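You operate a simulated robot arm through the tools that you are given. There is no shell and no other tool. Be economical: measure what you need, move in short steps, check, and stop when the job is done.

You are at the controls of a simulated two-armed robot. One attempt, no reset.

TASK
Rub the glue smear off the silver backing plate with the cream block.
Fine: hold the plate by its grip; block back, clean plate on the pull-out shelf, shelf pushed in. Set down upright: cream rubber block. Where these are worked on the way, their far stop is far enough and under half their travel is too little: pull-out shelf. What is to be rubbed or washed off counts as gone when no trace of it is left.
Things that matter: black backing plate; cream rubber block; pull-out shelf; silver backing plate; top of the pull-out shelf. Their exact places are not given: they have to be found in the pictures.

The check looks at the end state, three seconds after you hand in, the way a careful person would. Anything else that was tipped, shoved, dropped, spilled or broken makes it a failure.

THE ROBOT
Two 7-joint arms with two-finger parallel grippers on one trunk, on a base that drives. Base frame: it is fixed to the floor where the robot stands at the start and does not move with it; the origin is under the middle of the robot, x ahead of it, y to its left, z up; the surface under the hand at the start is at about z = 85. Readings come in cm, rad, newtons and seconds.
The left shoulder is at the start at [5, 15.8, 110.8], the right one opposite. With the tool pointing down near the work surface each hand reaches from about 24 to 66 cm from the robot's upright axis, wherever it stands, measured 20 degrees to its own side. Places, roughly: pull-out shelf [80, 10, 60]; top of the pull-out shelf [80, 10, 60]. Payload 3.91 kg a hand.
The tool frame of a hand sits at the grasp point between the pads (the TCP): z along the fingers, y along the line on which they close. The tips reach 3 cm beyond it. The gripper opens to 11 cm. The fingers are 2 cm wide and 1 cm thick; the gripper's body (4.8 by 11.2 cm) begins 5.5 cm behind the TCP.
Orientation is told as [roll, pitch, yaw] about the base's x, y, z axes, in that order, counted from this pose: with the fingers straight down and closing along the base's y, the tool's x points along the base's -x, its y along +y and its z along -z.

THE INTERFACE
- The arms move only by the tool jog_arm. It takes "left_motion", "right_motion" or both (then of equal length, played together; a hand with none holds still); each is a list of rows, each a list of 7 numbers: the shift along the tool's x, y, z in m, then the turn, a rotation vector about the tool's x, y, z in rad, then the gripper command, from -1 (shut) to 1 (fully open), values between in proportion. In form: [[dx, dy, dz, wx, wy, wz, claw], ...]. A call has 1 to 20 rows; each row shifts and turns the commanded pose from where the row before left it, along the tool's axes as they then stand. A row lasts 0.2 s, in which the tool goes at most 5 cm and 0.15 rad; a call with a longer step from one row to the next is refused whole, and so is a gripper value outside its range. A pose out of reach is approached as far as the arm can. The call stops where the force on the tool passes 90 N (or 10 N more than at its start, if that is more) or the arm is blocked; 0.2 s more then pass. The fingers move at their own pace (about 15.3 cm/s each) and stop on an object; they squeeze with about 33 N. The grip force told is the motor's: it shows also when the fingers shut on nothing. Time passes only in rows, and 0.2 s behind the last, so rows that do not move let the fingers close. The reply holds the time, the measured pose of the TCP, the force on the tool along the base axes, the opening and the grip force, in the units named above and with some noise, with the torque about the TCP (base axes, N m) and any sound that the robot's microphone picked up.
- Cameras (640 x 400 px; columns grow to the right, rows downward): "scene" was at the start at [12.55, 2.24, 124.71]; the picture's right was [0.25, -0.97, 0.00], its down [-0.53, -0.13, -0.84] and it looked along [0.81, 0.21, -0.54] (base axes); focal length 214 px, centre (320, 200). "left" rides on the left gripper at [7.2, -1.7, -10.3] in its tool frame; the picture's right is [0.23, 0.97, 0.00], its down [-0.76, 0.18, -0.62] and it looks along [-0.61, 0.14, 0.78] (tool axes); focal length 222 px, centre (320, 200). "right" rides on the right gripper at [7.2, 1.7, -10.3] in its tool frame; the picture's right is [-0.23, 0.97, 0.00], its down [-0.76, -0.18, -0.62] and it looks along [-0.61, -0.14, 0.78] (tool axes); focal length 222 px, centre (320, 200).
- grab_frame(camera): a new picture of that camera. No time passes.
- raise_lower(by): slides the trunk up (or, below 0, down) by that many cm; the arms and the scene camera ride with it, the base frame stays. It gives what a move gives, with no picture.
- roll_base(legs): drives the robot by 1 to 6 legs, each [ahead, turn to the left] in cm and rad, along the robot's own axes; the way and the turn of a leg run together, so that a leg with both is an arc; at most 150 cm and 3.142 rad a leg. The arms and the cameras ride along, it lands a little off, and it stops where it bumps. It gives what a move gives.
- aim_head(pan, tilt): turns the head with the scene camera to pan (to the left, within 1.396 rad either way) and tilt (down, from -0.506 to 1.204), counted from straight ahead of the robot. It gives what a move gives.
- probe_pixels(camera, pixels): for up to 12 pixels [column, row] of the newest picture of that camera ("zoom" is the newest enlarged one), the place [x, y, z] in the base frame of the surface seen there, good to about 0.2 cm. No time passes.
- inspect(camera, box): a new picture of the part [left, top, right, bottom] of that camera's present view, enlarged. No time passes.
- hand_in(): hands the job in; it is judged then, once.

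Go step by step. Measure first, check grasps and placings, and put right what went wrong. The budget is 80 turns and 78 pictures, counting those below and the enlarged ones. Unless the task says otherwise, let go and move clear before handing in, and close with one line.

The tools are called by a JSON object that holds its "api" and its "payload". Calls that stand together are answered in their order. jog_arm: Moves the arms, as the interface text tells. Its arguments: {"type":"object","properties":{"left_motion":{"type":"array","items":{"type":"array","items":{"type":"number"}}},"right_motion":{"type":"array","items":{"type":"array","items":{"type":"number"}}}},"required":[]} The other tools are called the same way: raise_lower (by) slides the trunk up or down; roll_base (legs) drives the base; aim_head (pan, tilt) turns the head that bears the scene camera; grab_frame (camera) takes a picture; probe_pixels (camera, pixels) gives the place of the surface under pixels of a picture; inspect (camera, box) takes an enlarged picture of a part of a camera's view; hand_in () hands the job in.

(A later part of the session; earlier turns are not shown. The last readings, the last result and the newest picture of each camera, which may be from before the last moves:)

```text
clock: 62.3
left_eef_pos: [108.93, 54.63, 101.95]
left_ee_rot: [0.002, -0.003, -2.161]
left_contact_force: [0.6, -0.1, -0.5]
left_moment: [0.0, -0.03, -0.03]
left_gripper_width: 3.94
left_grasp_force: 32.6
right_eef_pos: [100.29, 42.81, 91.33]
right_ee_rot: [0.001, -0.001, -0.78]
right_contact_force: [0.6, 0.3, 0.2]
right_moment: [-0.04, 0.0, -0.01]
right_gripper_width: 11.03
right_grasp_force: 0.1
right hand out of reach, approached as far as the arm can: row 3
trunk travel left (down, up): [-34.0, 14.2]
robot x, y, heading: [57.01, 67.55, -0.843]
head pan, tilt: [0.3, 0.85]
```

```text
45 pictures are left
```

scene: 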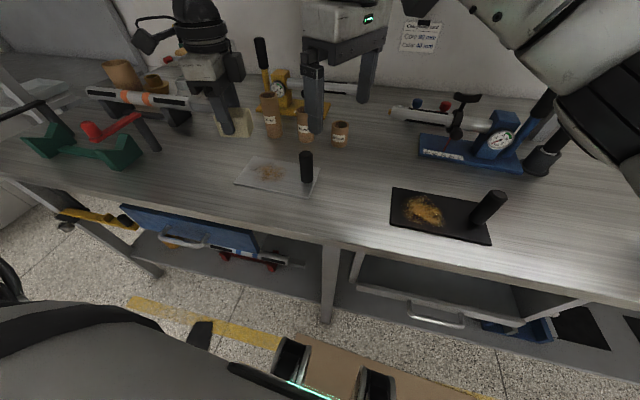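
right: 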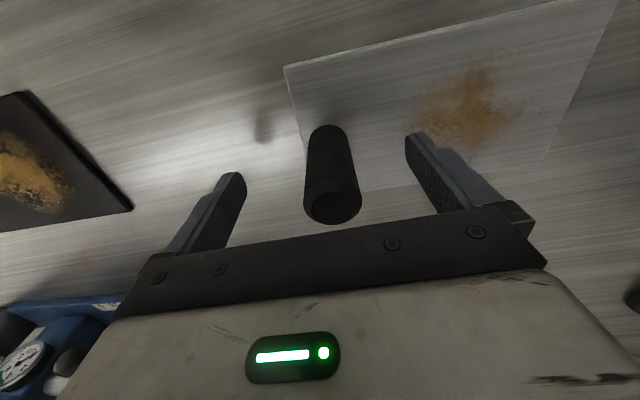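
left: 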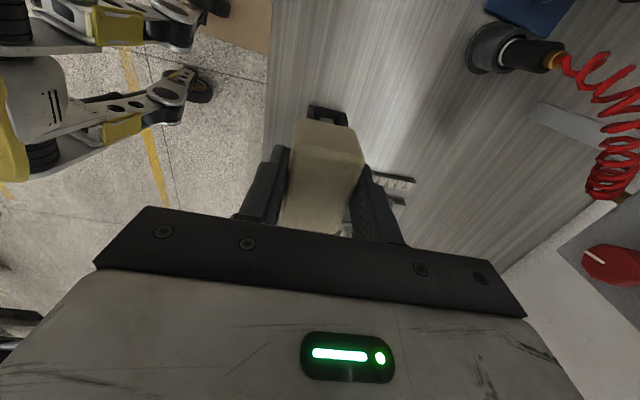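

Stem is between the fingers. Now I'll close the right hand on it.

{"api": "jog_arm", "payload": {"right_motion": [[0, 0, 0, 0, 0, 0, 0.4], [0, 0, 0, 0, 0, 0, 0], [0, 0, 0, 0, 0, 0, -0.4], [0, 0, 0, 0, 0, 0, -1], [0, 0, 0, 0, 0, 0, -1], [0, 0, 0, 0, 0, 0, -1]]}}

{"api": "inspect", "payload": {"camera": "scene", "box": [180, 90, 400, 230]}}

{"api": "probe_pixels", "payload": {"camera": "zoom", "pixels": [[270, 220], [225, 215], [305, 225], [260, 240], [275, 195], [175, 275], [230, 195]]}}

```text
clock: 63.7
left_eef_pos: [108.86, 54.7, 101.91]
left_ee_rot: [0.0, 0.0, -2.162]
left_contact_force: [-0.3, -1.2, -0.7]
left_moment: [-0.01, -0.02, 0.02]
left_gripper_width: 3.94
left_grasp_force: 33.4
right_eef_pos: [100.21, 42.9, 91.49]
right_ee_rot: [0.0, 0.0, -0.78]
right_contact_force: [0.7, 1.4, -0.4]
right_moment: [-0.1, 0.05, -0.03]
right_gripper_width: 2.93
right_grasp_force: 32.8
trunk travel left (down, up): [-34.0, 14.2]
robot x, y, heading: [57.19, 67.27, -0.848]
head pan, tilt: [0.3, 0.85]
```

```text
2.86 times, centred on (290, 160) of scene
```

zoom: 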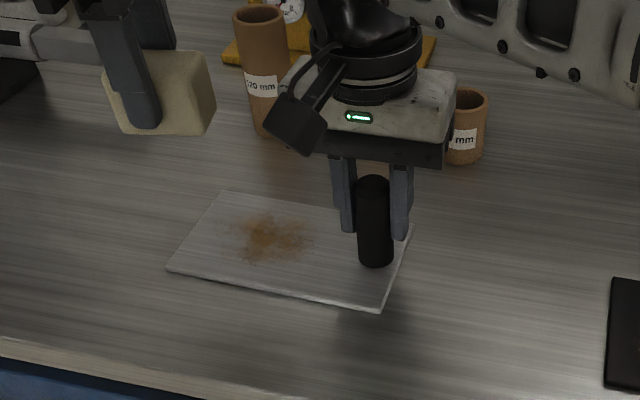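

```text
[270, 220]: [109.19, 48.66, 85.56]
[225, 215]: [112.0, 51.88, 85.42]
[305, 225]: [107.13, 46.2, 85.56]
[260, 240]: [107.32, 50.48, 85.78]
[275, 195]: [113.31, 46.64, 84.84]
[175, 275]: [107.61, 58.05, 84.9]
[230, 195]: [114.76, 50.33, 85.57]
```

Right grip holds the stem (2.93 cm, 33 N), and the smear spans u≈108–116, v≈10.7–17. I'll check the tubes behind for clearance, then bring the block down over the smear.

{"api": "probe_pixels", "payload": {"camera": "zoom", "pixels": [[265, 130], [260, 85], [295, 145], [467, 155], [265, 30]]}}

{"api": "jog_arm", "payload": {"left_motion": [[0, 0, 0, 0, 0, 0.1, -1], [0, 0, 0, 0, 0, 0.094, -1], [-0.015, 0.012, 0, 0, 0, 0, -1], [-0.0145, 0.012, 0, 0, 0, 0, -1], [0, 0, 0.04, 0, 0, 0, -1], [0, 0, 0.03, 0, 0, 0, -1], [0, 0, 0.02, 0, 0, 0, -1], [0, 0, 0.015, 0, 0, 0, -1], [0, 0, 0.008, 0, 0, 0, -1], [0, 0, 0, 0, 0, 0, -1]], "right_motion": [[0, 0, 0, 0, 0, 0, -1], [0, 0, 0, 0, 0, 0, -1], [0, 0, 0, 0, 0, 0, -1], [0, 0, 0, 0, 0, 0, -1], [0, 0, 0, 0, 0, 0, -1], [0, 0, 0, 0, 0, 0, -1], [0, 0, 0, 0, 0, 0, -1], [0, 0, 0, 0, 0, 0, -1], [0, 0, 0, 0, 0, 0, -1], [0, 0, 0, 0, 0, 0, -1]]}}

{"api": "inspect", "payload": {"camera": "scene", "box": [180, 90, 400, 230]}}

```text
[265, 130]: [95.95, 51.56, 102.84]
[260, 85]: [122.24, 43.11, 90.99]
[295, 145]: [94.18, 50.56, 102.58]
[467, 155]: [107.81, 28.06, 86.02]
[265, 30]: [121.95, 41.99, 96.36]
```

```text
clock: 65.9
left_eef_pos: [108.37, 50.84, 90.57]
left_ee_rot: [-0.001, -0.002, -2.356]
left_contact_force: [-0.4, 0.5, 0.2]
left_moment: [0.03, -0.02, 0.01]
left_gripper_width: 3.94
left_grasp_force: 32.7
right_eef_pos: [100.33, 42.76, 91.58]
right_ee_rot: [0.0, 0.001, -0.78]
right_contact_force: [0.7, -0.2, 2.0]
right_moment: [-0.12, 0.19, 0.03]
right_gripper_width: 2.91
right_grasp_force: 32.6
trunk travel left (down, up): [-34.0, 14.2]
robot x, y, heading: [57.47, 67.48, -0.848]
head pan, tilt: [0.3, 0.85]
```

```text
2.86 times, centred on (290, 160) of scene
```

zoom: 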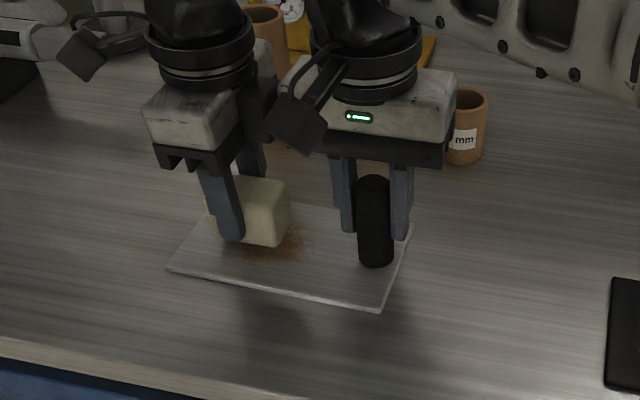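

The block hovers just over the smear and nothing else is near. I'll press down gently.

{"api": "jog_arm", "payload": {"left_motion": [[0, 0, 0.004, 0, 0, 0, -1], [0, 0, 0.003, 0, 0, 0, -1], [0, 0, 0.002, 0, 0, 0, -1], [0, 0, 0, 0, 0, 0, -1]]}}

```text
clock: 66.9
left_eef_pos: [108.59, 50.72, 89.88]
left_ee_rot: [0.003, -0.002, -2.355]
left_contact_force: [-0.8, 2.1, 6.5]
left_moment: [0.12, 0.21, -0.1]
left_gripper_width: 3.96
left_grasp_force: 33.5
right_eef_pos: [100.07, 42.83, 91.47]
right_ee_rot: [0.001, 0.0, -0.781]
right_contact_force: [2.1, -2.8, -0.3]
right_moment: [0.1, 0.03, -0.1]
right_gripper_width: 2.94
right_grasp_force: 33.1
trunk travel left (down, up): [-34.0, 14.2]
robot x, y, heading: [57.39, 67.2, -0.845]
head pan, tilt: [0.3, 0.85]
```

Contact made at 6.5 N. Next a pattern of overlapping strokes across the smear with slight extra pressure.

{"api": "jog_arm", "payload": {"left_motion": [[0, 0, 0.002, 0, 0, 0, -1], [0, -0.023, 0, 0, 0, 0, -1], [0, 0.023, 0, 0, 0, 0, -1], [0, 0.022, 0, 0, 0, 0, -1], [-0.01, 0, 0, 0, 0, 0, -1], [0, -0.0225, 0, 0, 0, 0, -1], [0, -0.0225, 0, 0, 0, 0, -1], [-0.008, 0, 0, 0, 0, 0, -1], [0, 0.0225, 0, 0, 0, 0, -1], [0, 0.0225, 0, 0, 0, 0, -1], [0.02, 0, 0, 0, 0, 0, -1], [0.017, 0, 0, 0, 0, 0, -1], [0, -0.0225, 0, 0, 0, 0, -1], [0, -0.0225, 0, 0, 0, 0, -1], [-0.019, 0, 0, 0, 0, 0, -1], [-0.018, 0, 0, 0, 0, 0, -1], [0.018, 0.0225, 0, 0, 0, 0, -1], [0, 0, 0, 0, 0, 0, -1]]}}

{"api": "inspect", "payload": {"camera": "scene", "box": [180, 90, 400, 230]}}

```text
clock: 70.7
left_eef_pos: [108.11, 50.66, 89.75]
left_ee_rot: [0.002, -0.002, -2.358]
left_contact_force: [-10.6, -2.0, 16.6]
left_moment: [0.28, 0.17, 0.13]
left_gripper_width: 3.93
left_grasp_force: 33.3
right_eef_pos: [100.11, 42.66, 91.64]
right_ee_rot: [0.003, -0.007, -0.783]
right_contact_force: [6.5, -6.5, 6.9]
right_moment: [-0.3, -0.04, -0.77]
right_gripper_width: 2.94
right_grasp_force: 33.0
trunk travel left (down, up): [-34.0, 14.2]
robot x, y, heading: [57.32, 67.45, -0.848]
head pan, tilt: [0.3, 0.85]
```

```text
2.86 times, centred on (290, 160) of scene
```

zoom: 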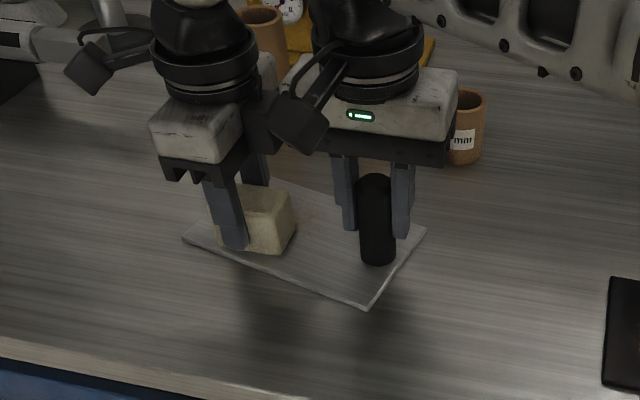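

The smear is mostly off, with a trace near (310,210), and the plate has turned a little about its grip. I'll lift the block and look.

{"api": "jog_arm", "payload": {"left_motion": [[0, 0, -0.03, 0, 0, 0, -1], [0.03, 0, -0.03, 0, 0, 0, -1], [0.04, 0, -0.02, 0, 0, 0, -1], [0, 0, 0, 0, 0, 0, -1]]}}

{"api": "inspect", "payload": {"camera": "scene", "box": [220, 120, 348, 200]}}

{"api": "probe_pixels", "payload": {"camera": "zoom", "pixels": [[230, 210], [300, 230], [260, 250], [200, 230], [340, 240], [250, 190], [420, 350], [100, 230], [180, 160]]}}

```text
clock: 71.7
left_eef_pos: [113.41, 55.85, 97.62]
left_ee_rot: [0.0, 0.0, -2.357]
left_contact_force: [0.6, 0.4, -1.0]
left_moment: [-0.04, 0.03, 0.01]
left_gripper_width: 3.95
left_grasp_force: 32.7
right_eef_pos: [100.17, 42.93, 91.67]
right_ee_rot: [0.002, -0.004, -0.781]
right_contact_force: [3.3, -5.5, 20.0]
right_moment: [-0.31, 0.04, -0.05]
right_gripper_width: 2.92
right_grasp_force: 33.2
trunk travel left (down, up): [-34.0, 14.2]
robot x, y, heading: [57.27, 67.63, -0.848]
head pan, tilt: [0.3, 0.85]
```

```text
5.00 times, centred on (284, 160) of scene
```

zoom: 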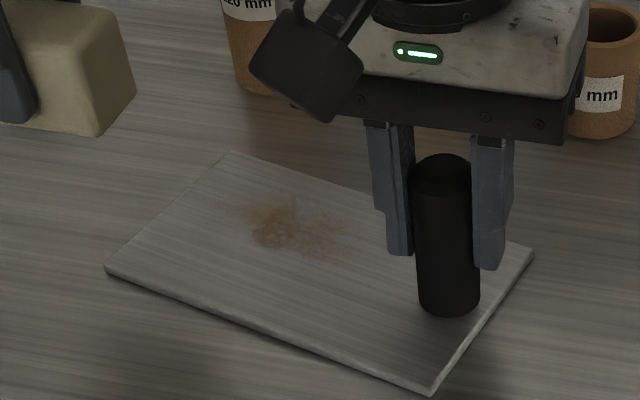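

```text
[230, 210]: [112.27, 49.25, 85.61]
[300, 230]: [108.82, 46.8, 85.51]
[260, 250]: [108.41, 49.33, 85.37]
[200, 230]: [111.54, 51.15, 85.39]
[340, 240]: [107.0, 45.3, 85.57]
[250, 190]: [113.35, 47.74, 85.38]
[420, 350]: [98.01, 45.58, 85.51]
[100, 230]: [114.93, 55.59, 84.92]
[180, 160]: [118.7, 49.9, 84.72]
```

A faint patch remains around u 107.5–114.5, v 14.5–19.5. A second rubbing pass there, mostly along the plate's length so it doesn't turn.

{"api": "jog_arm", "payload": {"left_motion": [[-0.035, 0.015, 0, 0, 0, 0, -1], [-0.04, 0.013, 0, 0, 0, 0, -1], [0, 0, 0.04, 0, 0, 0, -1], [0, 0, 0.03, 0, 0, 0, -1], [0, 0, 0.009, 0, 0, 0, -1], [0.015, 0, 0, 0, 0, 0, -1], [-0.03, 0, 0, 0, 0, 0, -1], [0.03, 0, 0, 0, 0, 0, -1], [-0.03, 0.006, 0, 0, 0, 0, -1], [0.03, 0.004, 0, 0, 0, 0, -1], [-0.03, 0, 0, 0, 0, 0, -1], [0.03, 0.004, 0, 0, 0, 0, -1], [-0.03, 0, 0, 0, 0, 0, -1], [0.03, -0.005, 0, 0, 0, 0, -1], [-0.03, -0.005, 0, 0, 0, 0, -1], [0.03, -0.01, 0, 0, 0, 0, -1], [-0.03, 0, 0, 0, 0, 0, -1], [0.03, 0, -0.03, 0, 0, 0, -1], [0.04, -0.01, -0.02, 0, 0, 0, -1], [0.02, -0.01, -0.02, 0, 0, 0, -1]]}}

{"api": "inspect", "payload": {"camera": "scene", "box": [220, 120, 348, 200]}}

{"api": "probe_pixels", "payload": {"camera": "zoom", "pixels": [[230, 210], [300, 230], [260, 250], [350, 220], [340, 240], [250, 190], [420, 350], [300, 200]]}}

```text
clock: 75.9
left_eef_pos: [113.43, 55.82, 96.85]
left_ee_rot: [0.0, -0.001, -2.358]
left_contact_force: [-0.3, 0.1, -1.1]
left_moment: [0.02, -0.03, -0.03]
left_gripper_width: 3.97
left_grasp_force: 32.8
right_eef_pos: [100.13, 42.83, 91.55]
right_ee_rot: [0.002, -0.002, -0.779]
right_contact_force: [-1.1, -0.1, 20.3]
right_moment: [-0.29, 0.19, -0.13]
right_gripper_width: 2.92
right_grasp_force: 32.9
trunk travel left (down, up): [-34.0, 14.2]
robot x, y, heading: [57.28, 67.2, -0.84]
head pan, tilt: [0.3, 0.85]
```

```text
5.00 times, centred on (284, 160) of scene
```

zoom: 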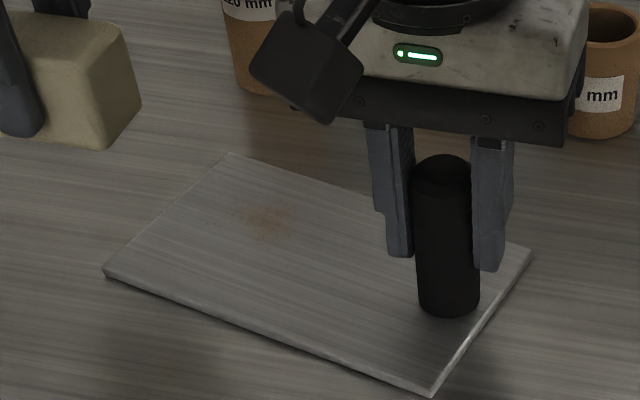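

```text
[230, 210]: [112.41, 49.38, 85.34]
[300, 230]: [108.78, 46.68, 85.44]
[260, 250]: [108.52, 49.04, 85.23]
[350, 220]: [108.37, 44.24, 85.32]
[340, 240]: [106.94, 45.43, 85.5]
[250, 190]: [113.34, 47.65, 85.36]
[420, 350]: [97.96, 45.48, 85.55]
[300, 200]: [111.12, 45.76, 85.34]
```

Only a faint spot is left at zoom (265,222), about (110.9,48.3). One more pass, centred there.

{"api": "jog_arm", "payload": {"left_motion": [[-0.034, 0.018, 0, 0, 0, 0, -1], [-0.036, 0.014, 0, 0, 0, 0, -1], [0, 0, 0.04, 0, 0, 0, -1], [0, 0, 0.026, 0, 0, 0, -1], [0, 0, 0.008, 0, 0, 0, -1], [0.02, 0, 0, 0, 0, 0, -1], [-0.035, 0, 0, 0, 0, 0, -1], [0.035, 0.004, 0, 0, 0, 0, -1], [-0.035, 0, 0, 0, 0, 0, -1], [0.035, 0.004, 0, 0, 0, 0, -1], [-0.035, 0, 0, 0, 0, 0, -1], [0.035, 0.004, 0, 0, 0, 0, -1], [-0.035, 0, 0, 0, 0, 0, -1], [0.035, -0.005, 0, 0, 0, 0, -1], [-0.035, -0.005, 0, 0, 0, 0, -1], [0.035, -0.01, 0, 0, 0, 0, -1], [-0.035, 0, 0, 0, 0, 0, -1], [0.035, 0, -0.03, 0, 0, 0, -1], [0.04, -0.01, -0.02, 0, 0, 0, -1], [0.02, -0.01, -0.02, 0, 0, 0, -1]]}}

{"api": "inspect", "payload": {"camera": "scene", "box": [220, 120, 348, 200]}}

{"api": "grab_frame", "payload": {"camera": "right"}}

```text
clock: 80.1
left_eef_pos: [114.68, 56.12, 96.15]
left_ee_rot: [-0.003, 0.0, -2.355]
left_contact_force: [0.0, -0.3, -0.5]
left_moment: [-0.01, -0.03, 0.02]
left_gripper_width: 3.95
left_grasp_force: 33.0
right_eef_pos: [100.24, 42.93, 91.48]
right_ee_rot: [0.001, -0.002, -0.778]
right_contact_force: [2.0, -1.3, 10.1]
right_moment: [-0.11, 0.32, -0.03]
right_gripper_width: 2.9
right_grasp_force: 33.2
trunk travel left (down, up): [-34.0, 14.2]
robot x, y, heading: [57.09, 67.13, -0.852]
head pan, tilt: [0.3, 0.85]
```

```text
5.00 times, centred on (284, 160) of scene
```

zoom: 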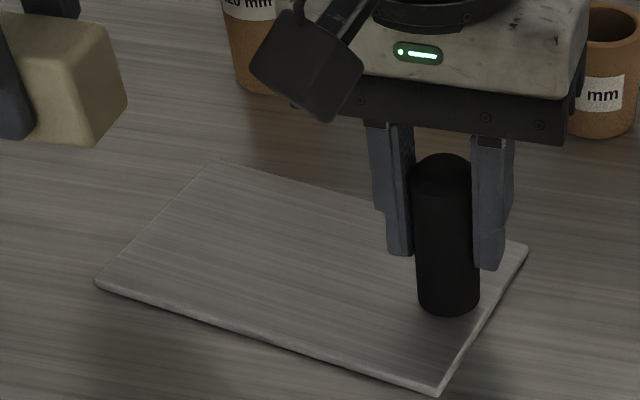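

```text
38 pictures are left
```

right: 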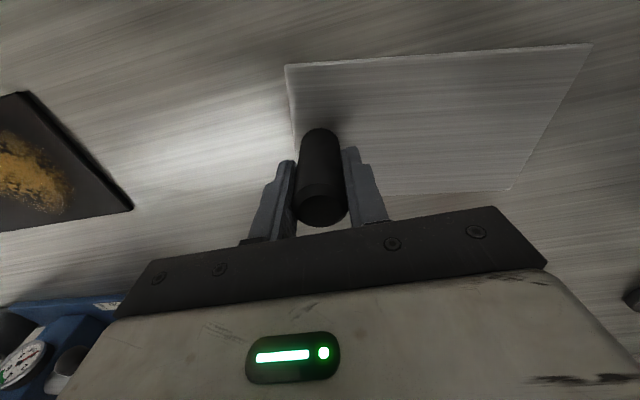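

The plate looks clean in both views. I'll confirm with a close-up.

{"api": "inspect", "payload": {"camera": "right", "box": [330, 30, 600, 200]}}

{"api": "inspect", "payload": {"camera": "scene", "box": [236, 148, 310, 194]}}

```text
2.35 times, centred on (465, 115) of right
```

zoom: 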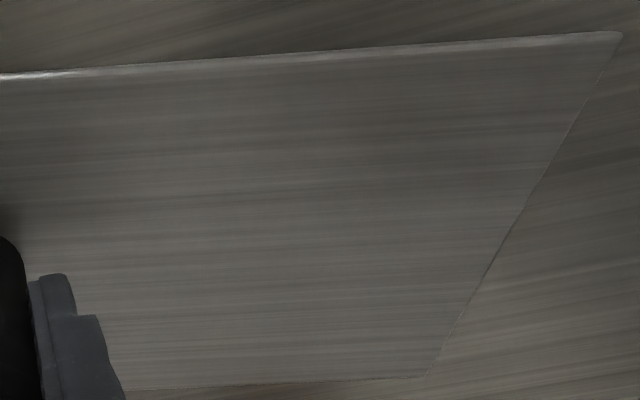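

```text
8.65 times, centred on (273, 171) of scene
```

zoom: 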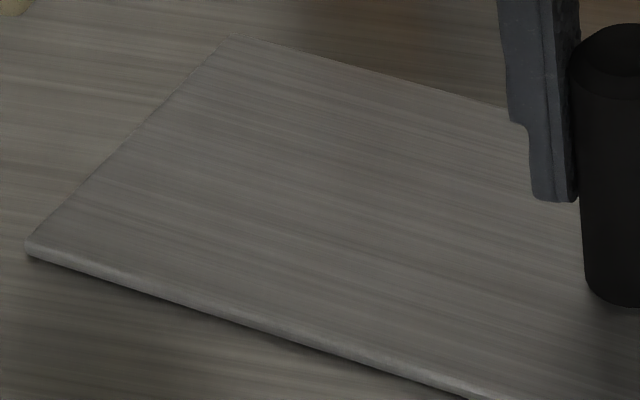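

No trace visible. One more broad pass for safety at the edges of where the smear was.

{"api": "jog_arm", "payload": {"left_motion": [[-0.042, 0.0, 0, 0, 0, 0, -1], [-0.042, 0.005, 0, 0, 0, 0, -1], [0, 0, 0.04, 0, 0, 0, -1], [0, 0, 0.02, 0, 0, 0, -1], [0, 0, 0.006, 0, 0, 0, -1], [0.02, 0, 0, 0, 0, 0, -1], [-0.038, 0, 0, 0, 0, 0, -1], [0.038, 0.009, 0, 0, 0, 0, -1], [-0.038, 0, 0, 0, 0, 0, -1], [0.038, 0.009, 0, 0, 0, 0, -1], [-0.038, 0, 0, 0, 0, 0, -1], [0.038, 0.009, 0, 0, 0, 0, -1], [-0.038, 0, 0, 0, 0, 0, -1], [0.038, 0.006, 0, 0, 0, 0, -1], [-0.038, 0, 0, 0, 0, 0, -1], [0.038, -0.02, 0, 0, 0, 0, -1], [0, 0, -0.03, 0, 0, 0, -1], [0.03, -0.01, -0.03, 0, 0, 0, -1], [0.02, -0.01, -0.04, 0, 0, 0, -1], [0, 0, -0.04, 0, 0, 0, -1]]}}

{"api": "inspect", "payload": {"camera": "scene", "box": [220, 120, 348, 200]}}

```text
clock: 84.3
left_eef_pos: [113.35, 55.31, 103.89]
left_ee_rot: [0.002, -0.001, -2.356]
left_contact_force: [1.0, 0.5, -0.7]
left_moment: [0.02, -0.01, 0.0]
left_gripper_width: 3.97
left_grasp_force: 33.0
right_eef_pos: [100.16, 42.9, 91.61]
right_ee_rot: [-0.002, 0.0, -0.778]
right_contact_force: [-0.1, 2.7, 12.5]
right_moment: [-0.15, 0.28, -0.03]
right_gripper_width: 2.91
right_grasp_force: 32.6
trunk travel left (down, up): [-34.0, 14.2]
robot x, y, heading: [57.36, 67.26, -0.845]
head pan, tilt: [0.3, 0.85]
```

```text
5.00 times, centred on (284, 160) of scene
```

zoom: 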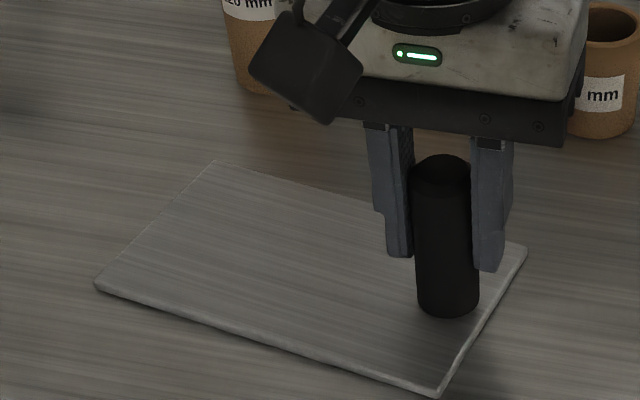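

Clean. I'll let go of the plate, lift the right hand straight up and clear, and raise the trunk to take the block back.

{"api": "jog_arm", "payload": {"right_motion": [[0, 0, 0, 0, 0, 0, -0.4], [0, 0, 0, 0, 0, 0, 0.3], [0, 0, 0, 0, 0, 0, 1], [0, 0, 0, 0, 0, 0, 1], [0, 0, -0.03, 0, 0, 0, 1], [0, 0, -0.04, 0, 0, 0, 1], [0, 0, -0.04, 0, 0, 0, 1], [0.03, -0.03, -0.02, 0, 0, 0, 1], [0.03, -0.03, 0, 0, 0, 0, 1], [0.03, -0.03, 0, 0, 0, 0, 1], [0.0, -0.04, 0, 0, 0, 0, 1], [0, -0.03, 0, 0, 0, 0, 1]]}}

{"api": "raise_lower", "payload": {"by": 14}}

{"api": "grab_frame", "payload": {"camera": "scene"}}

```text
clock: 86.9
left_eef_pos: [113.38, 55.13, 103.76]
left_ee_rot: [0.001, 0.001, -2.356]
left_contact_force: [-0.2, -0.2, -1.9]
left_moment: [-0.01, -0.01, -0.02]
left_gripper_width: 3.94
left_grasp_force: 33.0
right_eef_pos: [81.79, 36.12, 103.69]
right_ee_rot: [0.002, -0.001, -0.78]
right_contact_force: [0.7, 0.4, -0.8]
right_moment: [0.02, 0.03, 0.01]
right_gripper_width: 11.01
right_grasp_force: 0.1
right hand out of reach, approached as far as the arm can: row 6, 7
trunk travel left (down, up): [-34.0, 14.2]
robot x, y, heading: [57.33, 67.43, -0.849]
head pan, tilt: [0.3, 0.85]
```

```text
clock: 88.6
left_eef_pos: [113.47, 55.17, 117.78]
left_ee_rot: [0.0, -0.002, -2.356]
left_contact_force: [0.7, 0.4, -0.7]
left_moment: [-0.02, 0.0, 0.01]
left_gripper_width: 3.93
left_grasp_force: 33.0
right_eef_pos: [81.85, 36.21, 117.67]
right_ee_rot: [0.001, 0.0, -0.778]
right_contact_force: [-0.6, 0.2, -0.3]
right_moment: [-0.01, -0.01, 0.0]
right_gripper_width: 11.01
right_grasp_force: 0.0
trunk travel left (down, up): [-48.0, 0.2]
robot x, y, heading: [57.07, 67.43, -0.845]
head pan, tilt: [0.3, 0.85]
```

```text
34 pictures are left
```

scene: 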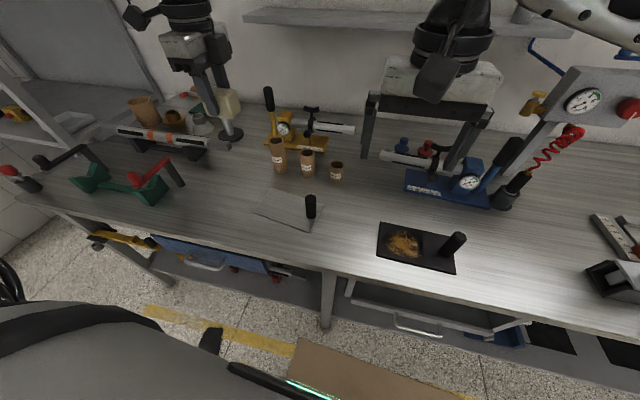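

{"api": "roll_base", "payload": {"legs": [[0, -1.63], [65.5, 0], [0, 1.436]]}}

{"api": "raise_lower", "payload": {"by": -11}}

{"api": "aim_head", "payload": {"pan": 0.3, "tilt": 0.8}}

{"api": "grab_frame", "payload": {"camera": "scene"}}

```text
clock: 99.7
left_eef_pos: [57.42, 2.74, 117.67]
left_ee_rot: [-0.001, -0.001, -2.566]
left_contact_force: [-0.4, 0.1, -1.1]
left_moment: [0.0, 0.03, 0.0]
left_gripper_width: 3.96
left_grasp_force: 33.1
right_eef_pos: [22.5, -9.24, 117.81]
right_ee_rot: [0.001, -0.001, -0.991]
right_contact_force: [-0.6, 0.2, 0.4]
right_moment: [0.0, 0.0, 0.01]
right_gripper_width: 11.0
right_grasp_force: 0.1
trunk travel left (down, up): [-48.0, 0.2]
robot x, y, heading: [4.42, 26.55, -1.057]
head pan, tilt: [0.3, 0.85]
```

```text
clock: 101.1
left_eef_pos: [57.44, 2.75, 106.78]
left_ee_rot: [-0.001, 0.0, -2.569]
left_contact_force: [-0.7, -0.7, -0.3]
left_moment: [0.01, 0.01, -0.01]
left_gripper_width: 3.97
left_grasp_force: 33.1
right_eef_pos: [22.46, -9.18, 106.82]
right_ee_rot: [0.0, 0.001, -0.991]
right_contact_force: [1.1, 0.3, 0.6]
right_moment: [-0.01, 0.01, -0.02]
right_gripper_width: 11.01
right_grasp_force: 0.0
trunk travel left (down, up): [-37.0, 11.2]
robot x, y, heading: [4.94, 26.82, -1.055]
head pan, tilt: [0.3, 0.85]
```

```text
clock: 101.7
left_eef_pos: [57.48, 2.73, 106.79]
left_ee_rot: [0.001, -0.001, -2.567]
left_contact_force: [-1.0, 0.2, -1.2]
left_moment: [-0.02, -0.01, -0.02]
left_gripper_width: 3.96
left_grasp_force: 32.9
right_eef_pos: [22.56, -9.19, 106.77]
right_ee_rot: [0.001, 0.0, -0.991]
right_contact_force: [0.1, -0.1, -0.8]
right_moment: [-0.02, 0.0, -0.01]
right_gripper_width: 10.98
right_grasp_force: 0.1
trunk travel left (down, up): [-37.0, 11.2]
robot x, y, heading: [5.21, 26.64, -1.058]
head pan, tilt: [0.3, 0.799]
```

```text
33 pictures are left
```

scene: 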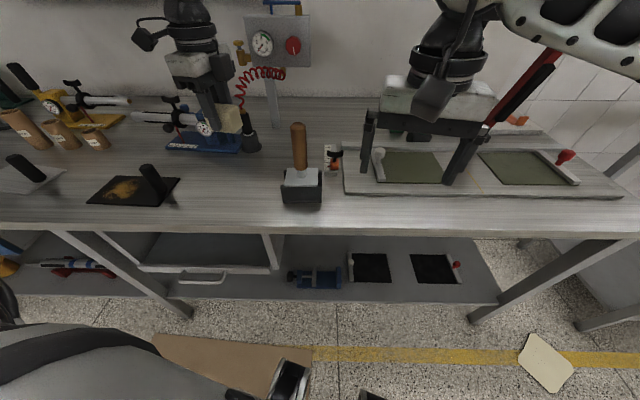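

The pick-up spot beside the stand is free. I'll square the yaw, move over the original place, and descend to just above the bench.

{"api": "jog_arm", "payload": {"left_motion": [[0, 0, 0, 0, 0, -0.106, -1], [0, 0, 0, 0, 0, -0.106, -1], [-0.022, -0.0115, 0, 0, 0, 0, -1], [-0.022, -0.0115, 0, 0, 0, 0, -1], [-0.022, -0.0115, 0, 0, 0, 0, -1], [0, 0, 0.04, 0, 0, 0, -1], [0, 0, 0.04, 0, 0, 0, -1], [0, 0, 0.04, 0, 0, 0, -1], [0, 0, 0.03, 0, 0, 0, -1], [0, 0, 0.015, 0, 0, 0, -1], [0, 0, 0, 0, 0, 0, -1]]}}

{"api": "grab_frame", "payload": {"camera": "left"}}

```text
clock: 104.1
left_eef_pos: [50.02, 0.52, 90.1]
left_ee_rot: [0.0, -0.002, -2.357]
left_contact_force: [0.0, -0.6, -0.9]
left_moment: [-0.01, 0.02, -0.01]
left_gripper_width: 3.93
left_grasp_force: 33.1
right_eef_pos: [22.61, -9.15, 106.7]
right_ee_rot: [0.0, -0.001, -0.99]
right_contact_force: [-0.3, -0.6, 0.2]
right_moment: [-0.01, -0.01, -0.02]
right_gripper_width: 10.99
right_grasp_force: 0.1
trunk travel left (down, up): [-37.0, 11.2]
robot x, y, heading: [5.22, 26.92, -1.057]
head pan, tilt: [0.3, 0.799]
```

```text
32 pictures are left
```

left: 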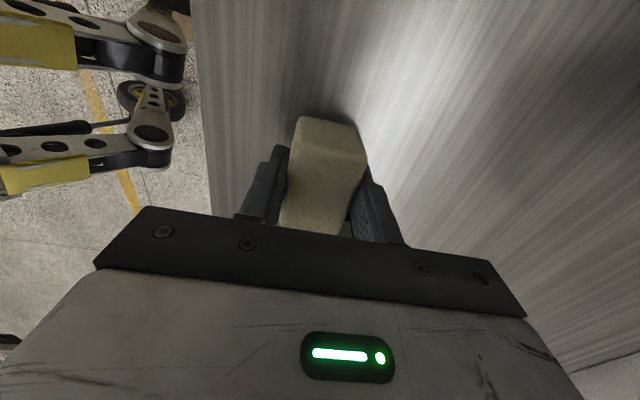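

On spot to within 3 mm. I'll set it down, open and lift.

{"api": "jog_arm", "payload": {"left_motion": [[0.002, 0.002, 0.003, 0, 0, 0, -1], [0, 0, 0.003, 0, 0, 0, -1], [0, 0, 0.003, 0, 0, 0, -1], [0, 0, 0, 0, 0, 0, -1]]}}

```text
clock: 105.1
left_eef_pos: [50.6, 0.5, 89.46]
left_ee_rot: [0.0, 0.0, -2.357]
left_contact_force: [0.0, -0.1, -0.3]
left_moment: [0.01, -0.01, -0.01]
left_gripper_width: 3.95
left_grasp_force: 33.5
right_eef_pos: [22.41, -9.16, 106.78]
right_ee_rot: [0.0, 0.001, -0.992]
right_contact_force: [0.0, -0.2, 0.0]
right_moment: [0.0, 0.04, 0.0]
right_gripper_width: 11.01
right_grasp_force: 0.0
trunk travel left (down, up): [-37.0, 11.2]
robot x, y, heading: [4.9, 26.53, -1.057]
head pan, tilt: [0.3, 0.799]
```

{"api": "jog_arm", "payload": {"left_motion": [[0, 0, 0.003, 0, 0, 0, -1], [0, 0, 0.002, 0, 0, 0, -1], [0, 0, 0, 0, 0, 0, -1]]}}

```text
clock: 105.9
left_eef_pos: [50.56, 0.69, 88.8]
left_ee_rot: [0.0, -0.001, -2.356]
left_contact_force: [-0.2, 0.0, -0.9]
left_moment: [0.0, 0.02, 0.0]
left_gripper_width: 3.95
left_grasp_force: 33.3
right_eef_pos: [22.59, -9.11, 106.76]
right_ee_rot: [0.0, -0.003, -0.99]
right_contact_force: [0.0, -0.6, -0.6]
right_moment: [0.0, 0.02, 0.02]
right_gripper_width: 11.02
right_grasp_force: 0.1
trunk travel left (down, up): [-37.0, 11.2]
robot x, y, heading: [5.16, 26.45, -1.054]
head pan, tilt: [0.3, 0.799]
```

No contact yet, since the block slid up a little in the grip while rubbing. Continuing gently.

{"api": "jog_arm", "payload": {"left_motion": [[0, 0, 0.002, 0, 0, 0, -1], [0, 0, 0.002, 0, 0, 0, -1], [0, 0, 0, 0, 0, 0, -1]]}}

{"api": "inspect", "payload": {"camera": "scene", "box": [160, 90, 340, 210]}}

```text
clock: 106.7
left_eef_pos: [50.49, 0.53, 88.89]
left_ee_rot: [0.009, -0.001, -2.356]
left_contact_force: [5.7, 1.7, 28.4]
left_moment: [0.92, -0.49, -0.07]
left_gripper_width: 3.98
left_grasp_force: 32.8
right_eef_pos: [22.38, -9.0, 106.89]
right_ee_rot: [0.004, -0.004, -0.991]
right_contact_force: [0.5, 0.3, 0.3]
right_moment: [0.01, 0.04, 0.01]
right_gripper_width: 10.98
right_grasp_force: 0.1
trunk travel left (down, up): [-37.0, 11.2]
robot x, y, heading: [4.57, 26.53, -1.058]
head pan, tilt: [0.3, 0.799]
```

```text
3.33 times, centred on (250, 150) of scene
```

zoom: 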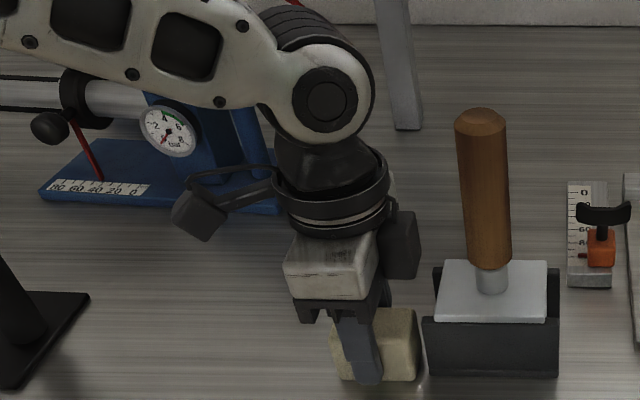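

Firmly on the bench, so I'll ease off 2 mm, open, lift clear and look.

{"api": "jog_arm", "payload": {"left_motion": [[0, 0, -0.002, 0, 0, 0, -1], [0, 0, 0, 0, 0, 0, -0.3], [0, 0, 0, 0, 0, 0, 0.2], [0, 0, 0, 0, 0, 0, 1], [0, 0, 0, 0, 0, 0, 1], [0, 0, -0.03, 0, 0, 0, 1], [0, 0, -0.04, 0, 0, 0, 1], [0, 0, -0.04, 0, 0, 0, 1], [0.04, 0, -0.03, 0, 0, 0, 1], [0.04, 0, 0, 0, 0, 0, 1], [0.04, 0, 0, 0, 0, 0, 1], [0, 0, 0, 0, 0, 0, 1]]}}

{"api": "inspect", "payload": {"camera": "scene", "box": [160, 90, 340, 210]}}

{"api": "probe_pixels", "payload": {"camera": "zoom", "pixels": [[375, 325], [350, 320], [400, 325], [375, 310], [375, 340], [375, 365]]}}

```text
clock: 109.3
left_eef_pos: [59.25, 9.26, 102.76]
left_ee_rot: [-0.002, 0.0, -2.357]
left_contact_force: [0.1, -0.3, 0.0]
left_moment: [0.02, 0.0, 0.02]
left_gripper_width: 10.98
left_grasp_force: 0.0
right_eef_pos: [22.5, -9.24, 106.74]
right_ee_rot: [0.001, -0.001, -0.991]
right_contact_force: [0.0, 0.7, -0.4]
right_moment: [0.0, 0.02, 0.02]
right_gripper_width: 11.02
right_grasp_force: 0.1
trunk travel left (down, up): [-37.0, 11.2]
robot x, y, heading: [5.35, 26.4, -1.062]
head pan, tilt: [0.3, 0.799]
```

```text
3.33 times, centred on (250, 150) of scene
```

zoom: 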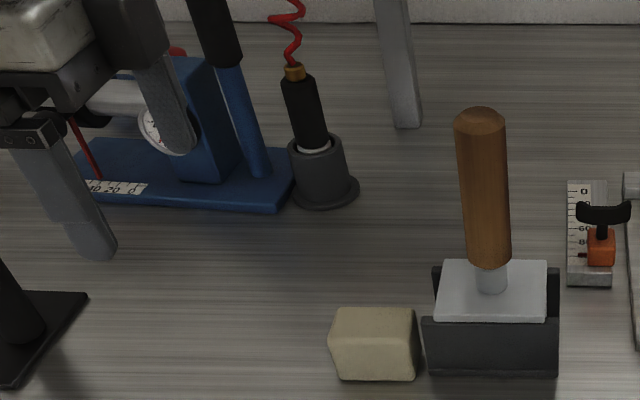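

```text
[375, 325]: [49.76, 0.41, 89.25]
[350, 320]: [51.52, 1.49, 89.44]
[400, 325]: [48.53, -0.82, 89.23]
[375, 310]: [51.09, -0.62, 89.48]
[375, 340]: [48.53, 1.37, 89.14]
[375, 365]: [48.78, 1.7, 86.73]
```

The block is back upright in its place. Next I'll go back to the plate so the right hand can carry it and the left can work the shelf.

{"api": "raise_lower", "payload": {"by": 11}}

{"api": "roll_base", "payload": {"legs": [[0, 1.796], [79.5, 0], [0, -1.521]]}}

{"api": "aim_head", "payload": {"pan": 0.0, "tilt": 0.85}}

{"api": "grab_frame", "payload": {"camera": "scene"}}

```text
clock: 110.8
left_eef_pos: [59.17, 9.17, 113.77]
left_ee_rot: [0.0, -0.001, -2.356]
left_contact_force: [-0.1, -0.4, 0.5]
left_moment: [-0.01, 0.01, -0.04]
left_gripper_width: 10.97
left_grasp_force: 0.1
right_eef_pos: [22.5, -9.22, 117.91]
right_ee_rot: [0.002, 0.001, -0.993]
right_contact_force: [-0.6, -0.5, 0.0]
right_moment: [0.01, 0.02, 0.01]
right_gripper_width: 10.96
right_grasp_force: 0.0
trunk travel left (down, up): [-48.0, 0.2]
robot x, y, heading: [4.9, 26.79, -1.058]
head pan, tilt: [0.3, 0.799]
```

```text
clock: 123.1
left_eef_pos: [120.49, 79.45, 113.77]
left_ee_rot: [0.0, -0.001, -2.076]
left_contact_force: [0.4, 1.0, -0.4]
left_moment: [0.02, 0.0, -0.03]
left_gripper_width: 11.0
left_grasp_force: 0.2
right_eef_pos: [90.24, 51.67, 117.73]
right_ee_rot: [0.0, 0.001, -0.713]
right_contact_force: [0.2, 0.0, -0.4]
right_moment: [0.02, 0.03, 0.02]
right_gripper_width: 11.0
right_grasp_force: 0.0
trunk travel left (down, up): [-48.0, 0.2]
robot x, y, heading: [63.29, 80.92, -0.779]
head pan, tilt: [0.3, 0.799]
```

```text
clock: 123.9
left_eef_pos: [120.45, 79.54, 113.77]
left_ee_rot: [0.002, 0.0, -2.077]
left_contact_force: [0.4, -0.1, 0.9]
left_moment: [-0.03, 0.0, -0.01]
left_gripper_width: 11.02
left_grasp_force: 0.1
right_eef_pos: [90.38, 51.8, 117.86]
right_ee_rot: [-0.001, 0.0, -0.713]
right_contact_force: [-0.2, 0.2, 0.2]
right_moment: [0.0, -0.01, 0.02]
right_gripper_width: 10.99
right_grasp_force: 0.0
trunk travel left (down, up): [-48.0, 0.2]
robot x, y, heading: [63.39, 81.4, -0.776]
head pan, tilt: [0.0, 0.85]
```

```text
29 pictures are left
```

scene: 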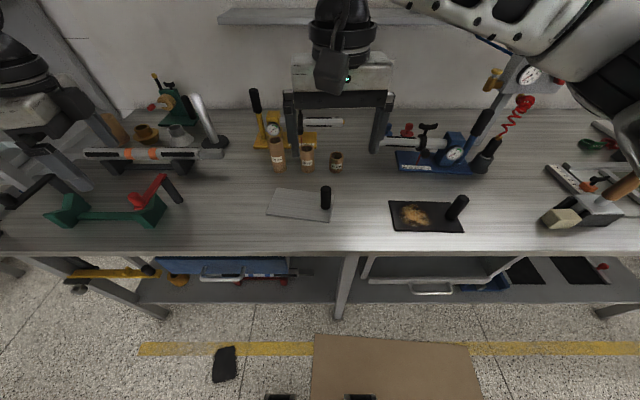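

{"api": "inspect", "payload": {"camera": "scene", "box": [255, 175, 351, 235]}}

{"api": "probe_pixels", "payload": {"camera": "zoom", "pixels": [[470, 85], [470, 130], [470, 200], [455, 150], [485, 150], [200, 100], [90, 250], [480, 310]]}}

{"api": "raise_lower", "payload": {"by": -14}}

```text
6.67 times, centred on (303, 205) of scene
```

zoom: 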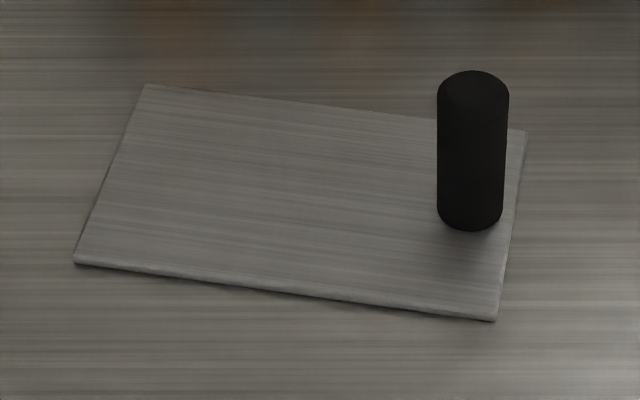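

```text
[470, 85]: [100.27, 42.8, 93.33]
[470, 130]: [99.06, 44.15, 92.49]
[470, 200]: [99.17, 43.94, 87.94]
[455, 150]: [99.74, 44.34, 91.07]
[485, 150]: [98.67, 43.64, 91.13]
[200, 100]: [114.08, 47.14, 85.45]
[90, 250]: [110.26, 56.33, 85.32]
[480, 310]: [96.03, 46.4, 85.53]
```

```text
clock: 125.6
left_eef_pos: [120.47, 79.61, 99.67]
left_ee_rot: [0.003, -0.001, -2.077]
left_contact_force: [-0.9, -0.4, 0.6]
left_moment: [-0.01, 0.01, -0.01]
left_gripper_width: 11.0
left_grasp_force: 0.1
right_eef_pos: [90.32, 51.64, 103.72]
right_ee_rot: [-0.001, 0.001, -0.712]
right_contact_force: [-0.2, -1.0, 0.5]
right_moment: [0.04, 0.04, -0.03]
right_gripper_width: 11.01
right_grasp_force: 0.1
trunk travel left (down, up): [-34.0, 14.2]
robot x, y, heading: [63.47, 81.07, -0.778]
head pan, tilt: [0.0, 0.85]
```

The stem axis is about (100.15,43.0), and the plate still looks clean from this angle. I'll line the right hand up with the plate's long side and come down on the grip.

{"api": "jog_arm", "payload": {"right_motion": [[0, 0, 0, 0, 0, 0.124, 1], [0, 0, 0, 0, 0, 0.124, 1], [-0.032, 0.008, 0, 0, 0, 0, 1], [-0.032, 0.008, 0, 0, 0, 0, 1], [-0.032, 0.008, 0, 0, 0, 0, 1], [-0.031, 0.007, 0, 0, 0, 0, 1], [0, 0, 0.04, 0, 0, 0, 1], [0, 0, 0.04, 0, 0, 0, 1], [0, 0, 0.03, 0, 0, 0, 1], [0, 0, 0.02, 0, 0, 0, 1], [0, 0, 0, 0, 0, 0, 1]]}}

{"api": "grab_frame", "payload": {"camera": "right"}}

```text
clock: 128.0
left_eef_pos: [120.44, 79.55, 99.74]
left_ee_rot: [0.003, -0.003, -2.077]
left_contact_force: [-0.1, 0.2, 0.1]
left_moment: [0.02, -0.01, -0.03]
left_gripper_width: 10.97
left_grasp_force: 0.0
right_eef_pos: [100.16, 43.33, 90.81]
right_ee_rot: [0.0, 0.0, -0.958]
right_contact_force: [-0.1, -0.2, 0.8]
right_moment: [-0.03, 0.02, 0.0]
right_gripper_width: 11.0
right_grasp_force: 0.0
trunk travel left (down, up): [-34.0, 14.2]
robot x, y, heading: [63.51, 81.35, -0.776]
head pan, tilt: [0.0, 0.85]
```

```text
27 pictures are left
```

right: 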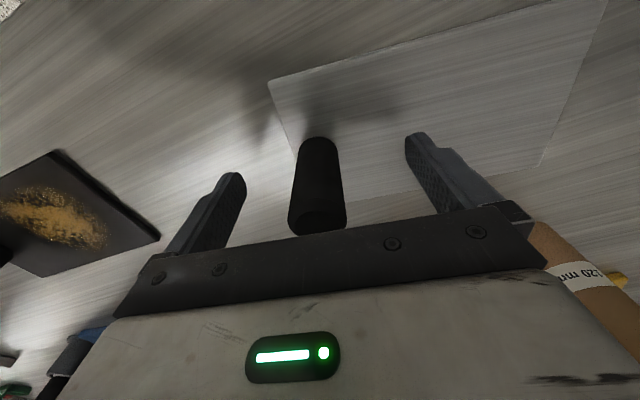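

{"api": "jog_arm", "payload": {"right_motion": [[0, 0, 0, 0, 0, 0, 0.4], [0, 0, 0, 0, 0, 0, 0], [0, 0, 0, 0, 0, 0, -0.4], [0, 0, 0, 0, 0, 0, -1], [0, 0, 0, 0, 0, 0, -1], [0, 0, 0, 0, 0, 0, -1], [0, 0, -0.02, 0, 0, 0, -1], [0, 0, -0.03, 0, 0, 0, -1], [0, 0, -0.03, 0, 0, 0, -1], [0.03, 0, -0.03, 0, 0, 0, -1], [0.04, 0, -0.02, 0, 0, 0, -1], [0.04, 0, 0, 0, 0, 0, -1], [0, 0, 0, 0, 0, 0, -1]]}}

{"api": "grab_frame", "payload": {"camera": "scene"}}

```text
clock: 130.8
left_eef_pos: [120.45, 79.39, 99.82]
left_ee_rot: [0.0, -0.001, -2.077]
left_contact_force: [0.6, -0.3, 0.7]
left_moment: [0.0, -0.02, 0.01]
left_gripper_width: 11.01
left_grasp_force: 0.0
right_eef_pos: [93.73, 52.15, 103.66]
right_ee_rot: [0.0, -0.001, -0.96]
right_contact_force: [0.6, 0.1, -2.2]
right_moment: [-0.06, 0.13, 0.03]
right_gripper_width: 2.94
right_grasp_force: 33.3
trunk travel left (down, up): [-34.0, 14.2]
robot x, y, heading: [63.86, 80.89, -0.779]
head pan, tilt: [0.0, 0.85]
```

```text
26 pictures are left
```

scene: 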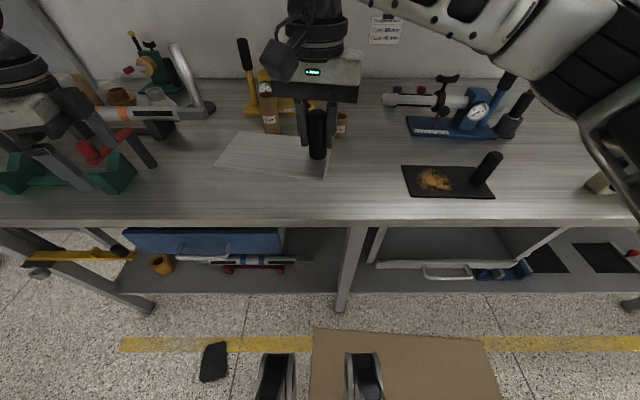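

The plate is held level and clear of the bench. I'll raise, then drive to a spot in front of the shelf, far enough back to pull it out.

{"api": "raise_lower", "payload": {"by": 13}}

{"api": "roll_base", "payload": {"legs": [[0, 1.063], [-43.8, 0], [0, -1.07]]}}

{"api": "aim_head", "payload": {"pan": 0.0, "tilt": 0.9}}

{"api": "grab_frame", "payload": {"camera": "scene"}}

```text
clock: 132.4
left_eef_pos: [120.51, 79.51, 112.72]
left_ee_rot: [0.001, -0.001, -2.078]
left_contact_force: [0.3, -0.6, 0.8]
left_moment: [0.01, 0.01, 0.01]
left_gripper_width: 10.99
left_grasp_force: 0.0
right_eef_pos: [93.78, 52.07, 116.58]
right_ee_rot: [-0.001, 0.0, -0.962]
right_contact_force: [-0.7, -1.0, -3.0]
right_moment: [-0.03, 0.09, -0.01]
right_gripper_width: 2.93
right_grasp_force: 33.1
trunk travel left (down, up): [-47.0, 1.2]
robot x, y, heading: [63.38, 81.44, -0.783]
head pan, tilt: [0.0, 0.85]
```

```text
clock: 140.4
left_eef_pos: [78.71, 66.29, 112.71]
left_ee_rot: [0.002, -0.003, -2.096]
left_contact_force: [0.4, 0.6, -0.3]
left_moment: [0.06, 0.01, 0.02]
left_gripper_width: 10.99
left_grasp_force: 0.1
right_eef_pos: [51.44, 39.47, 116.54]
right_ee_rot: [0.0, 0.0, -0.979]
right_contact_force: [-0.2, 0.8, -2.2]
right_moment: [-0.06, 0.11, 0.0]
right_gripper_width: 2.95
right_grasp_force: 33.0
trunk travel left (down, up): [-47.0, 1.2]
robot x, y, heading: [21.93, 69.25, -0.803]
head pan, tilt: [0.0, 0.85]
```

```text
clock: 141.1
left_eef_pos: [78.73, 66.18, 112.74]
left_ee_rot: [0.002, -0.002, -2.097]
left_contact_force: [0.5, -0.1, -0.6]
left_moment: [0.0, 0.02, 0.01]
left_gripper_width: 11.0
left_grasp_force: 0.0
right_eef_pos: [51.42, 39.4, 116.83]
right_ee_rot: [0.0, 0.001, -0.979]
right_contact_force: [0.0, 0.2, -2.6]
right_moment: [-0.1, 0.08, -0.01]
right_gripper_width: 2.95
right_grasp_force: 32.7
trunk travel left (down, up): [-47.0, 1.2]
robot x, y, heading: [21.67, 69.08, -0.797]
head pan, tilt: [0.0, 0.901]
```

```text
25 pictures are left
```

scene: 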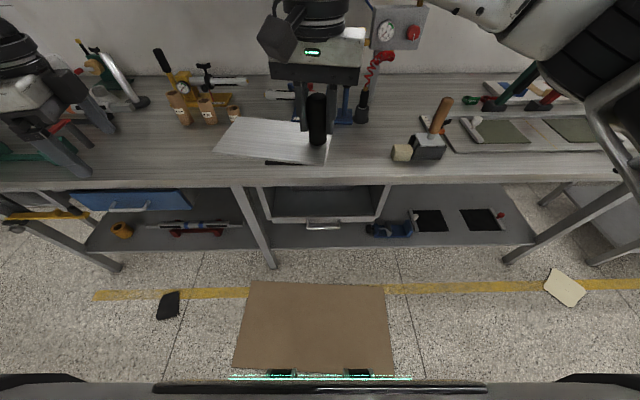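

Now lined up with the shelf. Hands are in front of the bench edge, so I'll lower the trunk and look at the handle.

{"api": "raise_lower", "payload": {"by": -36}}

{"api": "aim_head", "payload": {"pan": 0.0, "tilt": 0.75}}

{"api": "grab_frame", "payload": {"camera": "scene"}}

```text
clock: 144.6
left_eef_pos: [78.78, 66.2, 76.84]
left_ee_rot: [0.001, -0.002, -2.098]
left_contact_force: [0.0, -0.3, -0.2]
left_moment: [0.0, 0.02, -0.01]
left_gripper_width: 11.0
left_grasp_force: 0.0
right_eef_pos: [51.45, 39.28, 80.6]
right_ee_rot: [-0.002, -0.001, -0.98]
right_contact_force: [-0.7, -0.2, -1.9]
right_moment: [-0.09, 0.12, 0.05]
right_gripper_width: 2.95
right_grasp_force: 33.0
trunk travel left (down, up): [-11.0, 37.2]
robot x, y, heading: [22.17, 68.96, -0.796]
head pan, tilt: [0.0, 0.901]
```

```text
clock: 145.3
left_eef_pos: [78.61, 66.22, 76.74]
left_ee_rot: [0.001, -0.001, -2.096]
left_contact_force: [0.3, -1.4, -1.0]
left_moment: [0.02, 0.0, -0.02]
left_gripper_width: 11.0
left_grasp_force: 0.2
right_eef_pos: [51.42, 39.39, 80.79]
right_ee_rot: [-0.002, -0.001, -0.978]
right_contact_force: [0.0, 0.2, -2.4]
right_moment: [-0.08, 0.07, 0.02]
right_gripper_width: 2.93
right_grasp_force: 33.2
trunk travel left (down, up): [-11.0, 37.2]
robot x, y, heading: [21.85, 69.18, -0.798]
head pan, tilt: [0.0, 0.75]
```

```text
24 pictures are left
```

scene: 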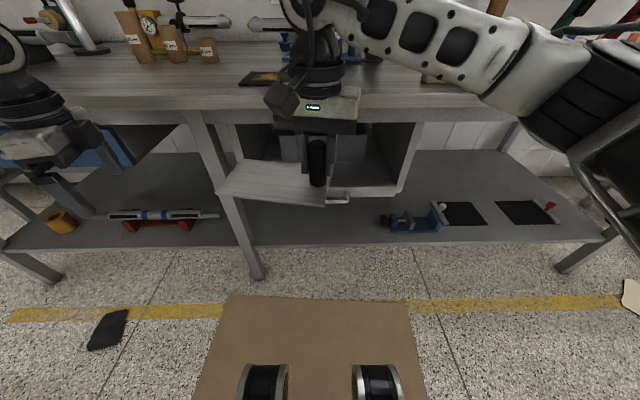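

The plate hides the handle, so I'll move the right hand aside.

{"api": "jog_arm", "payload": {"right_motion": [[0, -0.04, 0, 0, 0, 0, -1], [0, -0.045, 0, 0, 0, 0, -1], [0, -0.045, 0, 0, 0, 0, -1], [0, -0.045, 0, 0, 0, 0, -1], [0, -0.045, 0, 0, 0, 0, -1], [0, -0.03, 0, 0, 0, 0, -1], [0, 0, 0, 0, 0, 0, -1]]}}

{"api": "inspect", "payload": {"camera": "scene", "box": [200, 100, 440, 250]}}

{"api": "probe_pixels", "payload": {"camera": "scene", "pixels": [[340, 200], [310, 200], [345, 195], [325, 201], [300, 195]]}}

```text
clock: 146.9
left_eef_pos: [78.77, 66.25, 76.72]
left_ee_rot: [0.001, -0.004, -2.096]
left_contact_force: [-0.1, -0.6, -0.1]
left_moment: [0.02, 0.02, 0.01]
left_gripper_width: 10.98
left_grasp_force: 0.0
right_eef_pos: [30.59, 25.45, 80.81]
right_ee_rot: [0.0, 0.0, -0.98]
right_contact_force: [-0.1, 0.3, -2.7]
right_moment: [-0.08, 0.1, 0.0]
right_gripper_width: 2.94
right_grasp_force: 32.7
trunk travel left (down, up): [-11.0, 37.2]
robot x, y, heading: [21.8, 69.05, -0.796]
head pan, tilt: [0.0, 0.75]
```

```text
2.67 times, centred on (320, 175) of scene
```

zoom: 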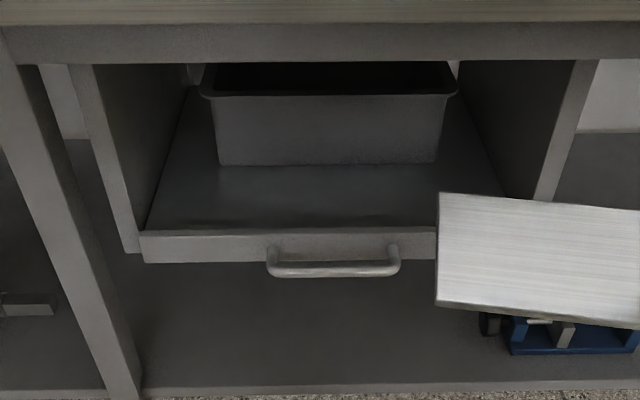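

```text
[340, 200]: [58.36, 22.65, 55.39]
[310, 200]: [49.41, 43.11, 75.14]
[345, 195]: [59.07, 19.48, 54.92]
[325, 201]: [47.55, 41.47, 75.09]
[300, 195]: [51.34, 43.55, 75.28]
```

A bin stands at the back of the shelf. I'll measure the shelf, handle and bin.

{"api": "probe_pixels", "payload": {"camera": "zoom", "pixels": [[335, 270], [285, 268], [380, 268], [272, 250], [395, 255], [335, 240], [335, 215], [325, 175], [325, 140], [325, 90], [160, 215], [480, 180]]}}

{"api": "inspect", "payload": {"camera": "scene", "box": [290, 180, 360, 215]}}

```text
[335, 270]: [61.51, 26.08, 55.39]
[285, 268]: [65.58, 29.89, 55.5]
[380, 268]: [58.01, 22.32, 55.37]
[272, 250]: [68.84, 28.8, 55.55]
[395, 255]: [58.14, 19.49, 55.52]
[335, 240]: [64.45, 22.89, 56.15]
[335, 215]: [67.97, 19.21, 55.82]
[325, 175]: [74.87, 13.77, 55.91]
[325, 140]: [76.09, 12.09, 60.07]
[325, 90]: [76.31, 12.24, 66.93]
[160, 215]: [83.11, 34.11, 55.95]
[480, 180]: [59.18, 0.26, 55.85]
```

```text
9.14 times, centred on (325, 198) of scene
```

zoom: 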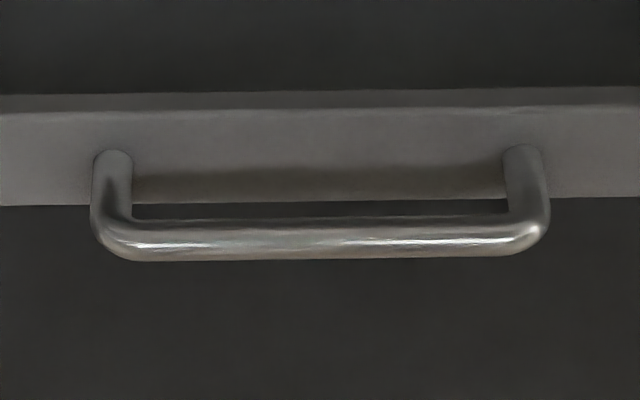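

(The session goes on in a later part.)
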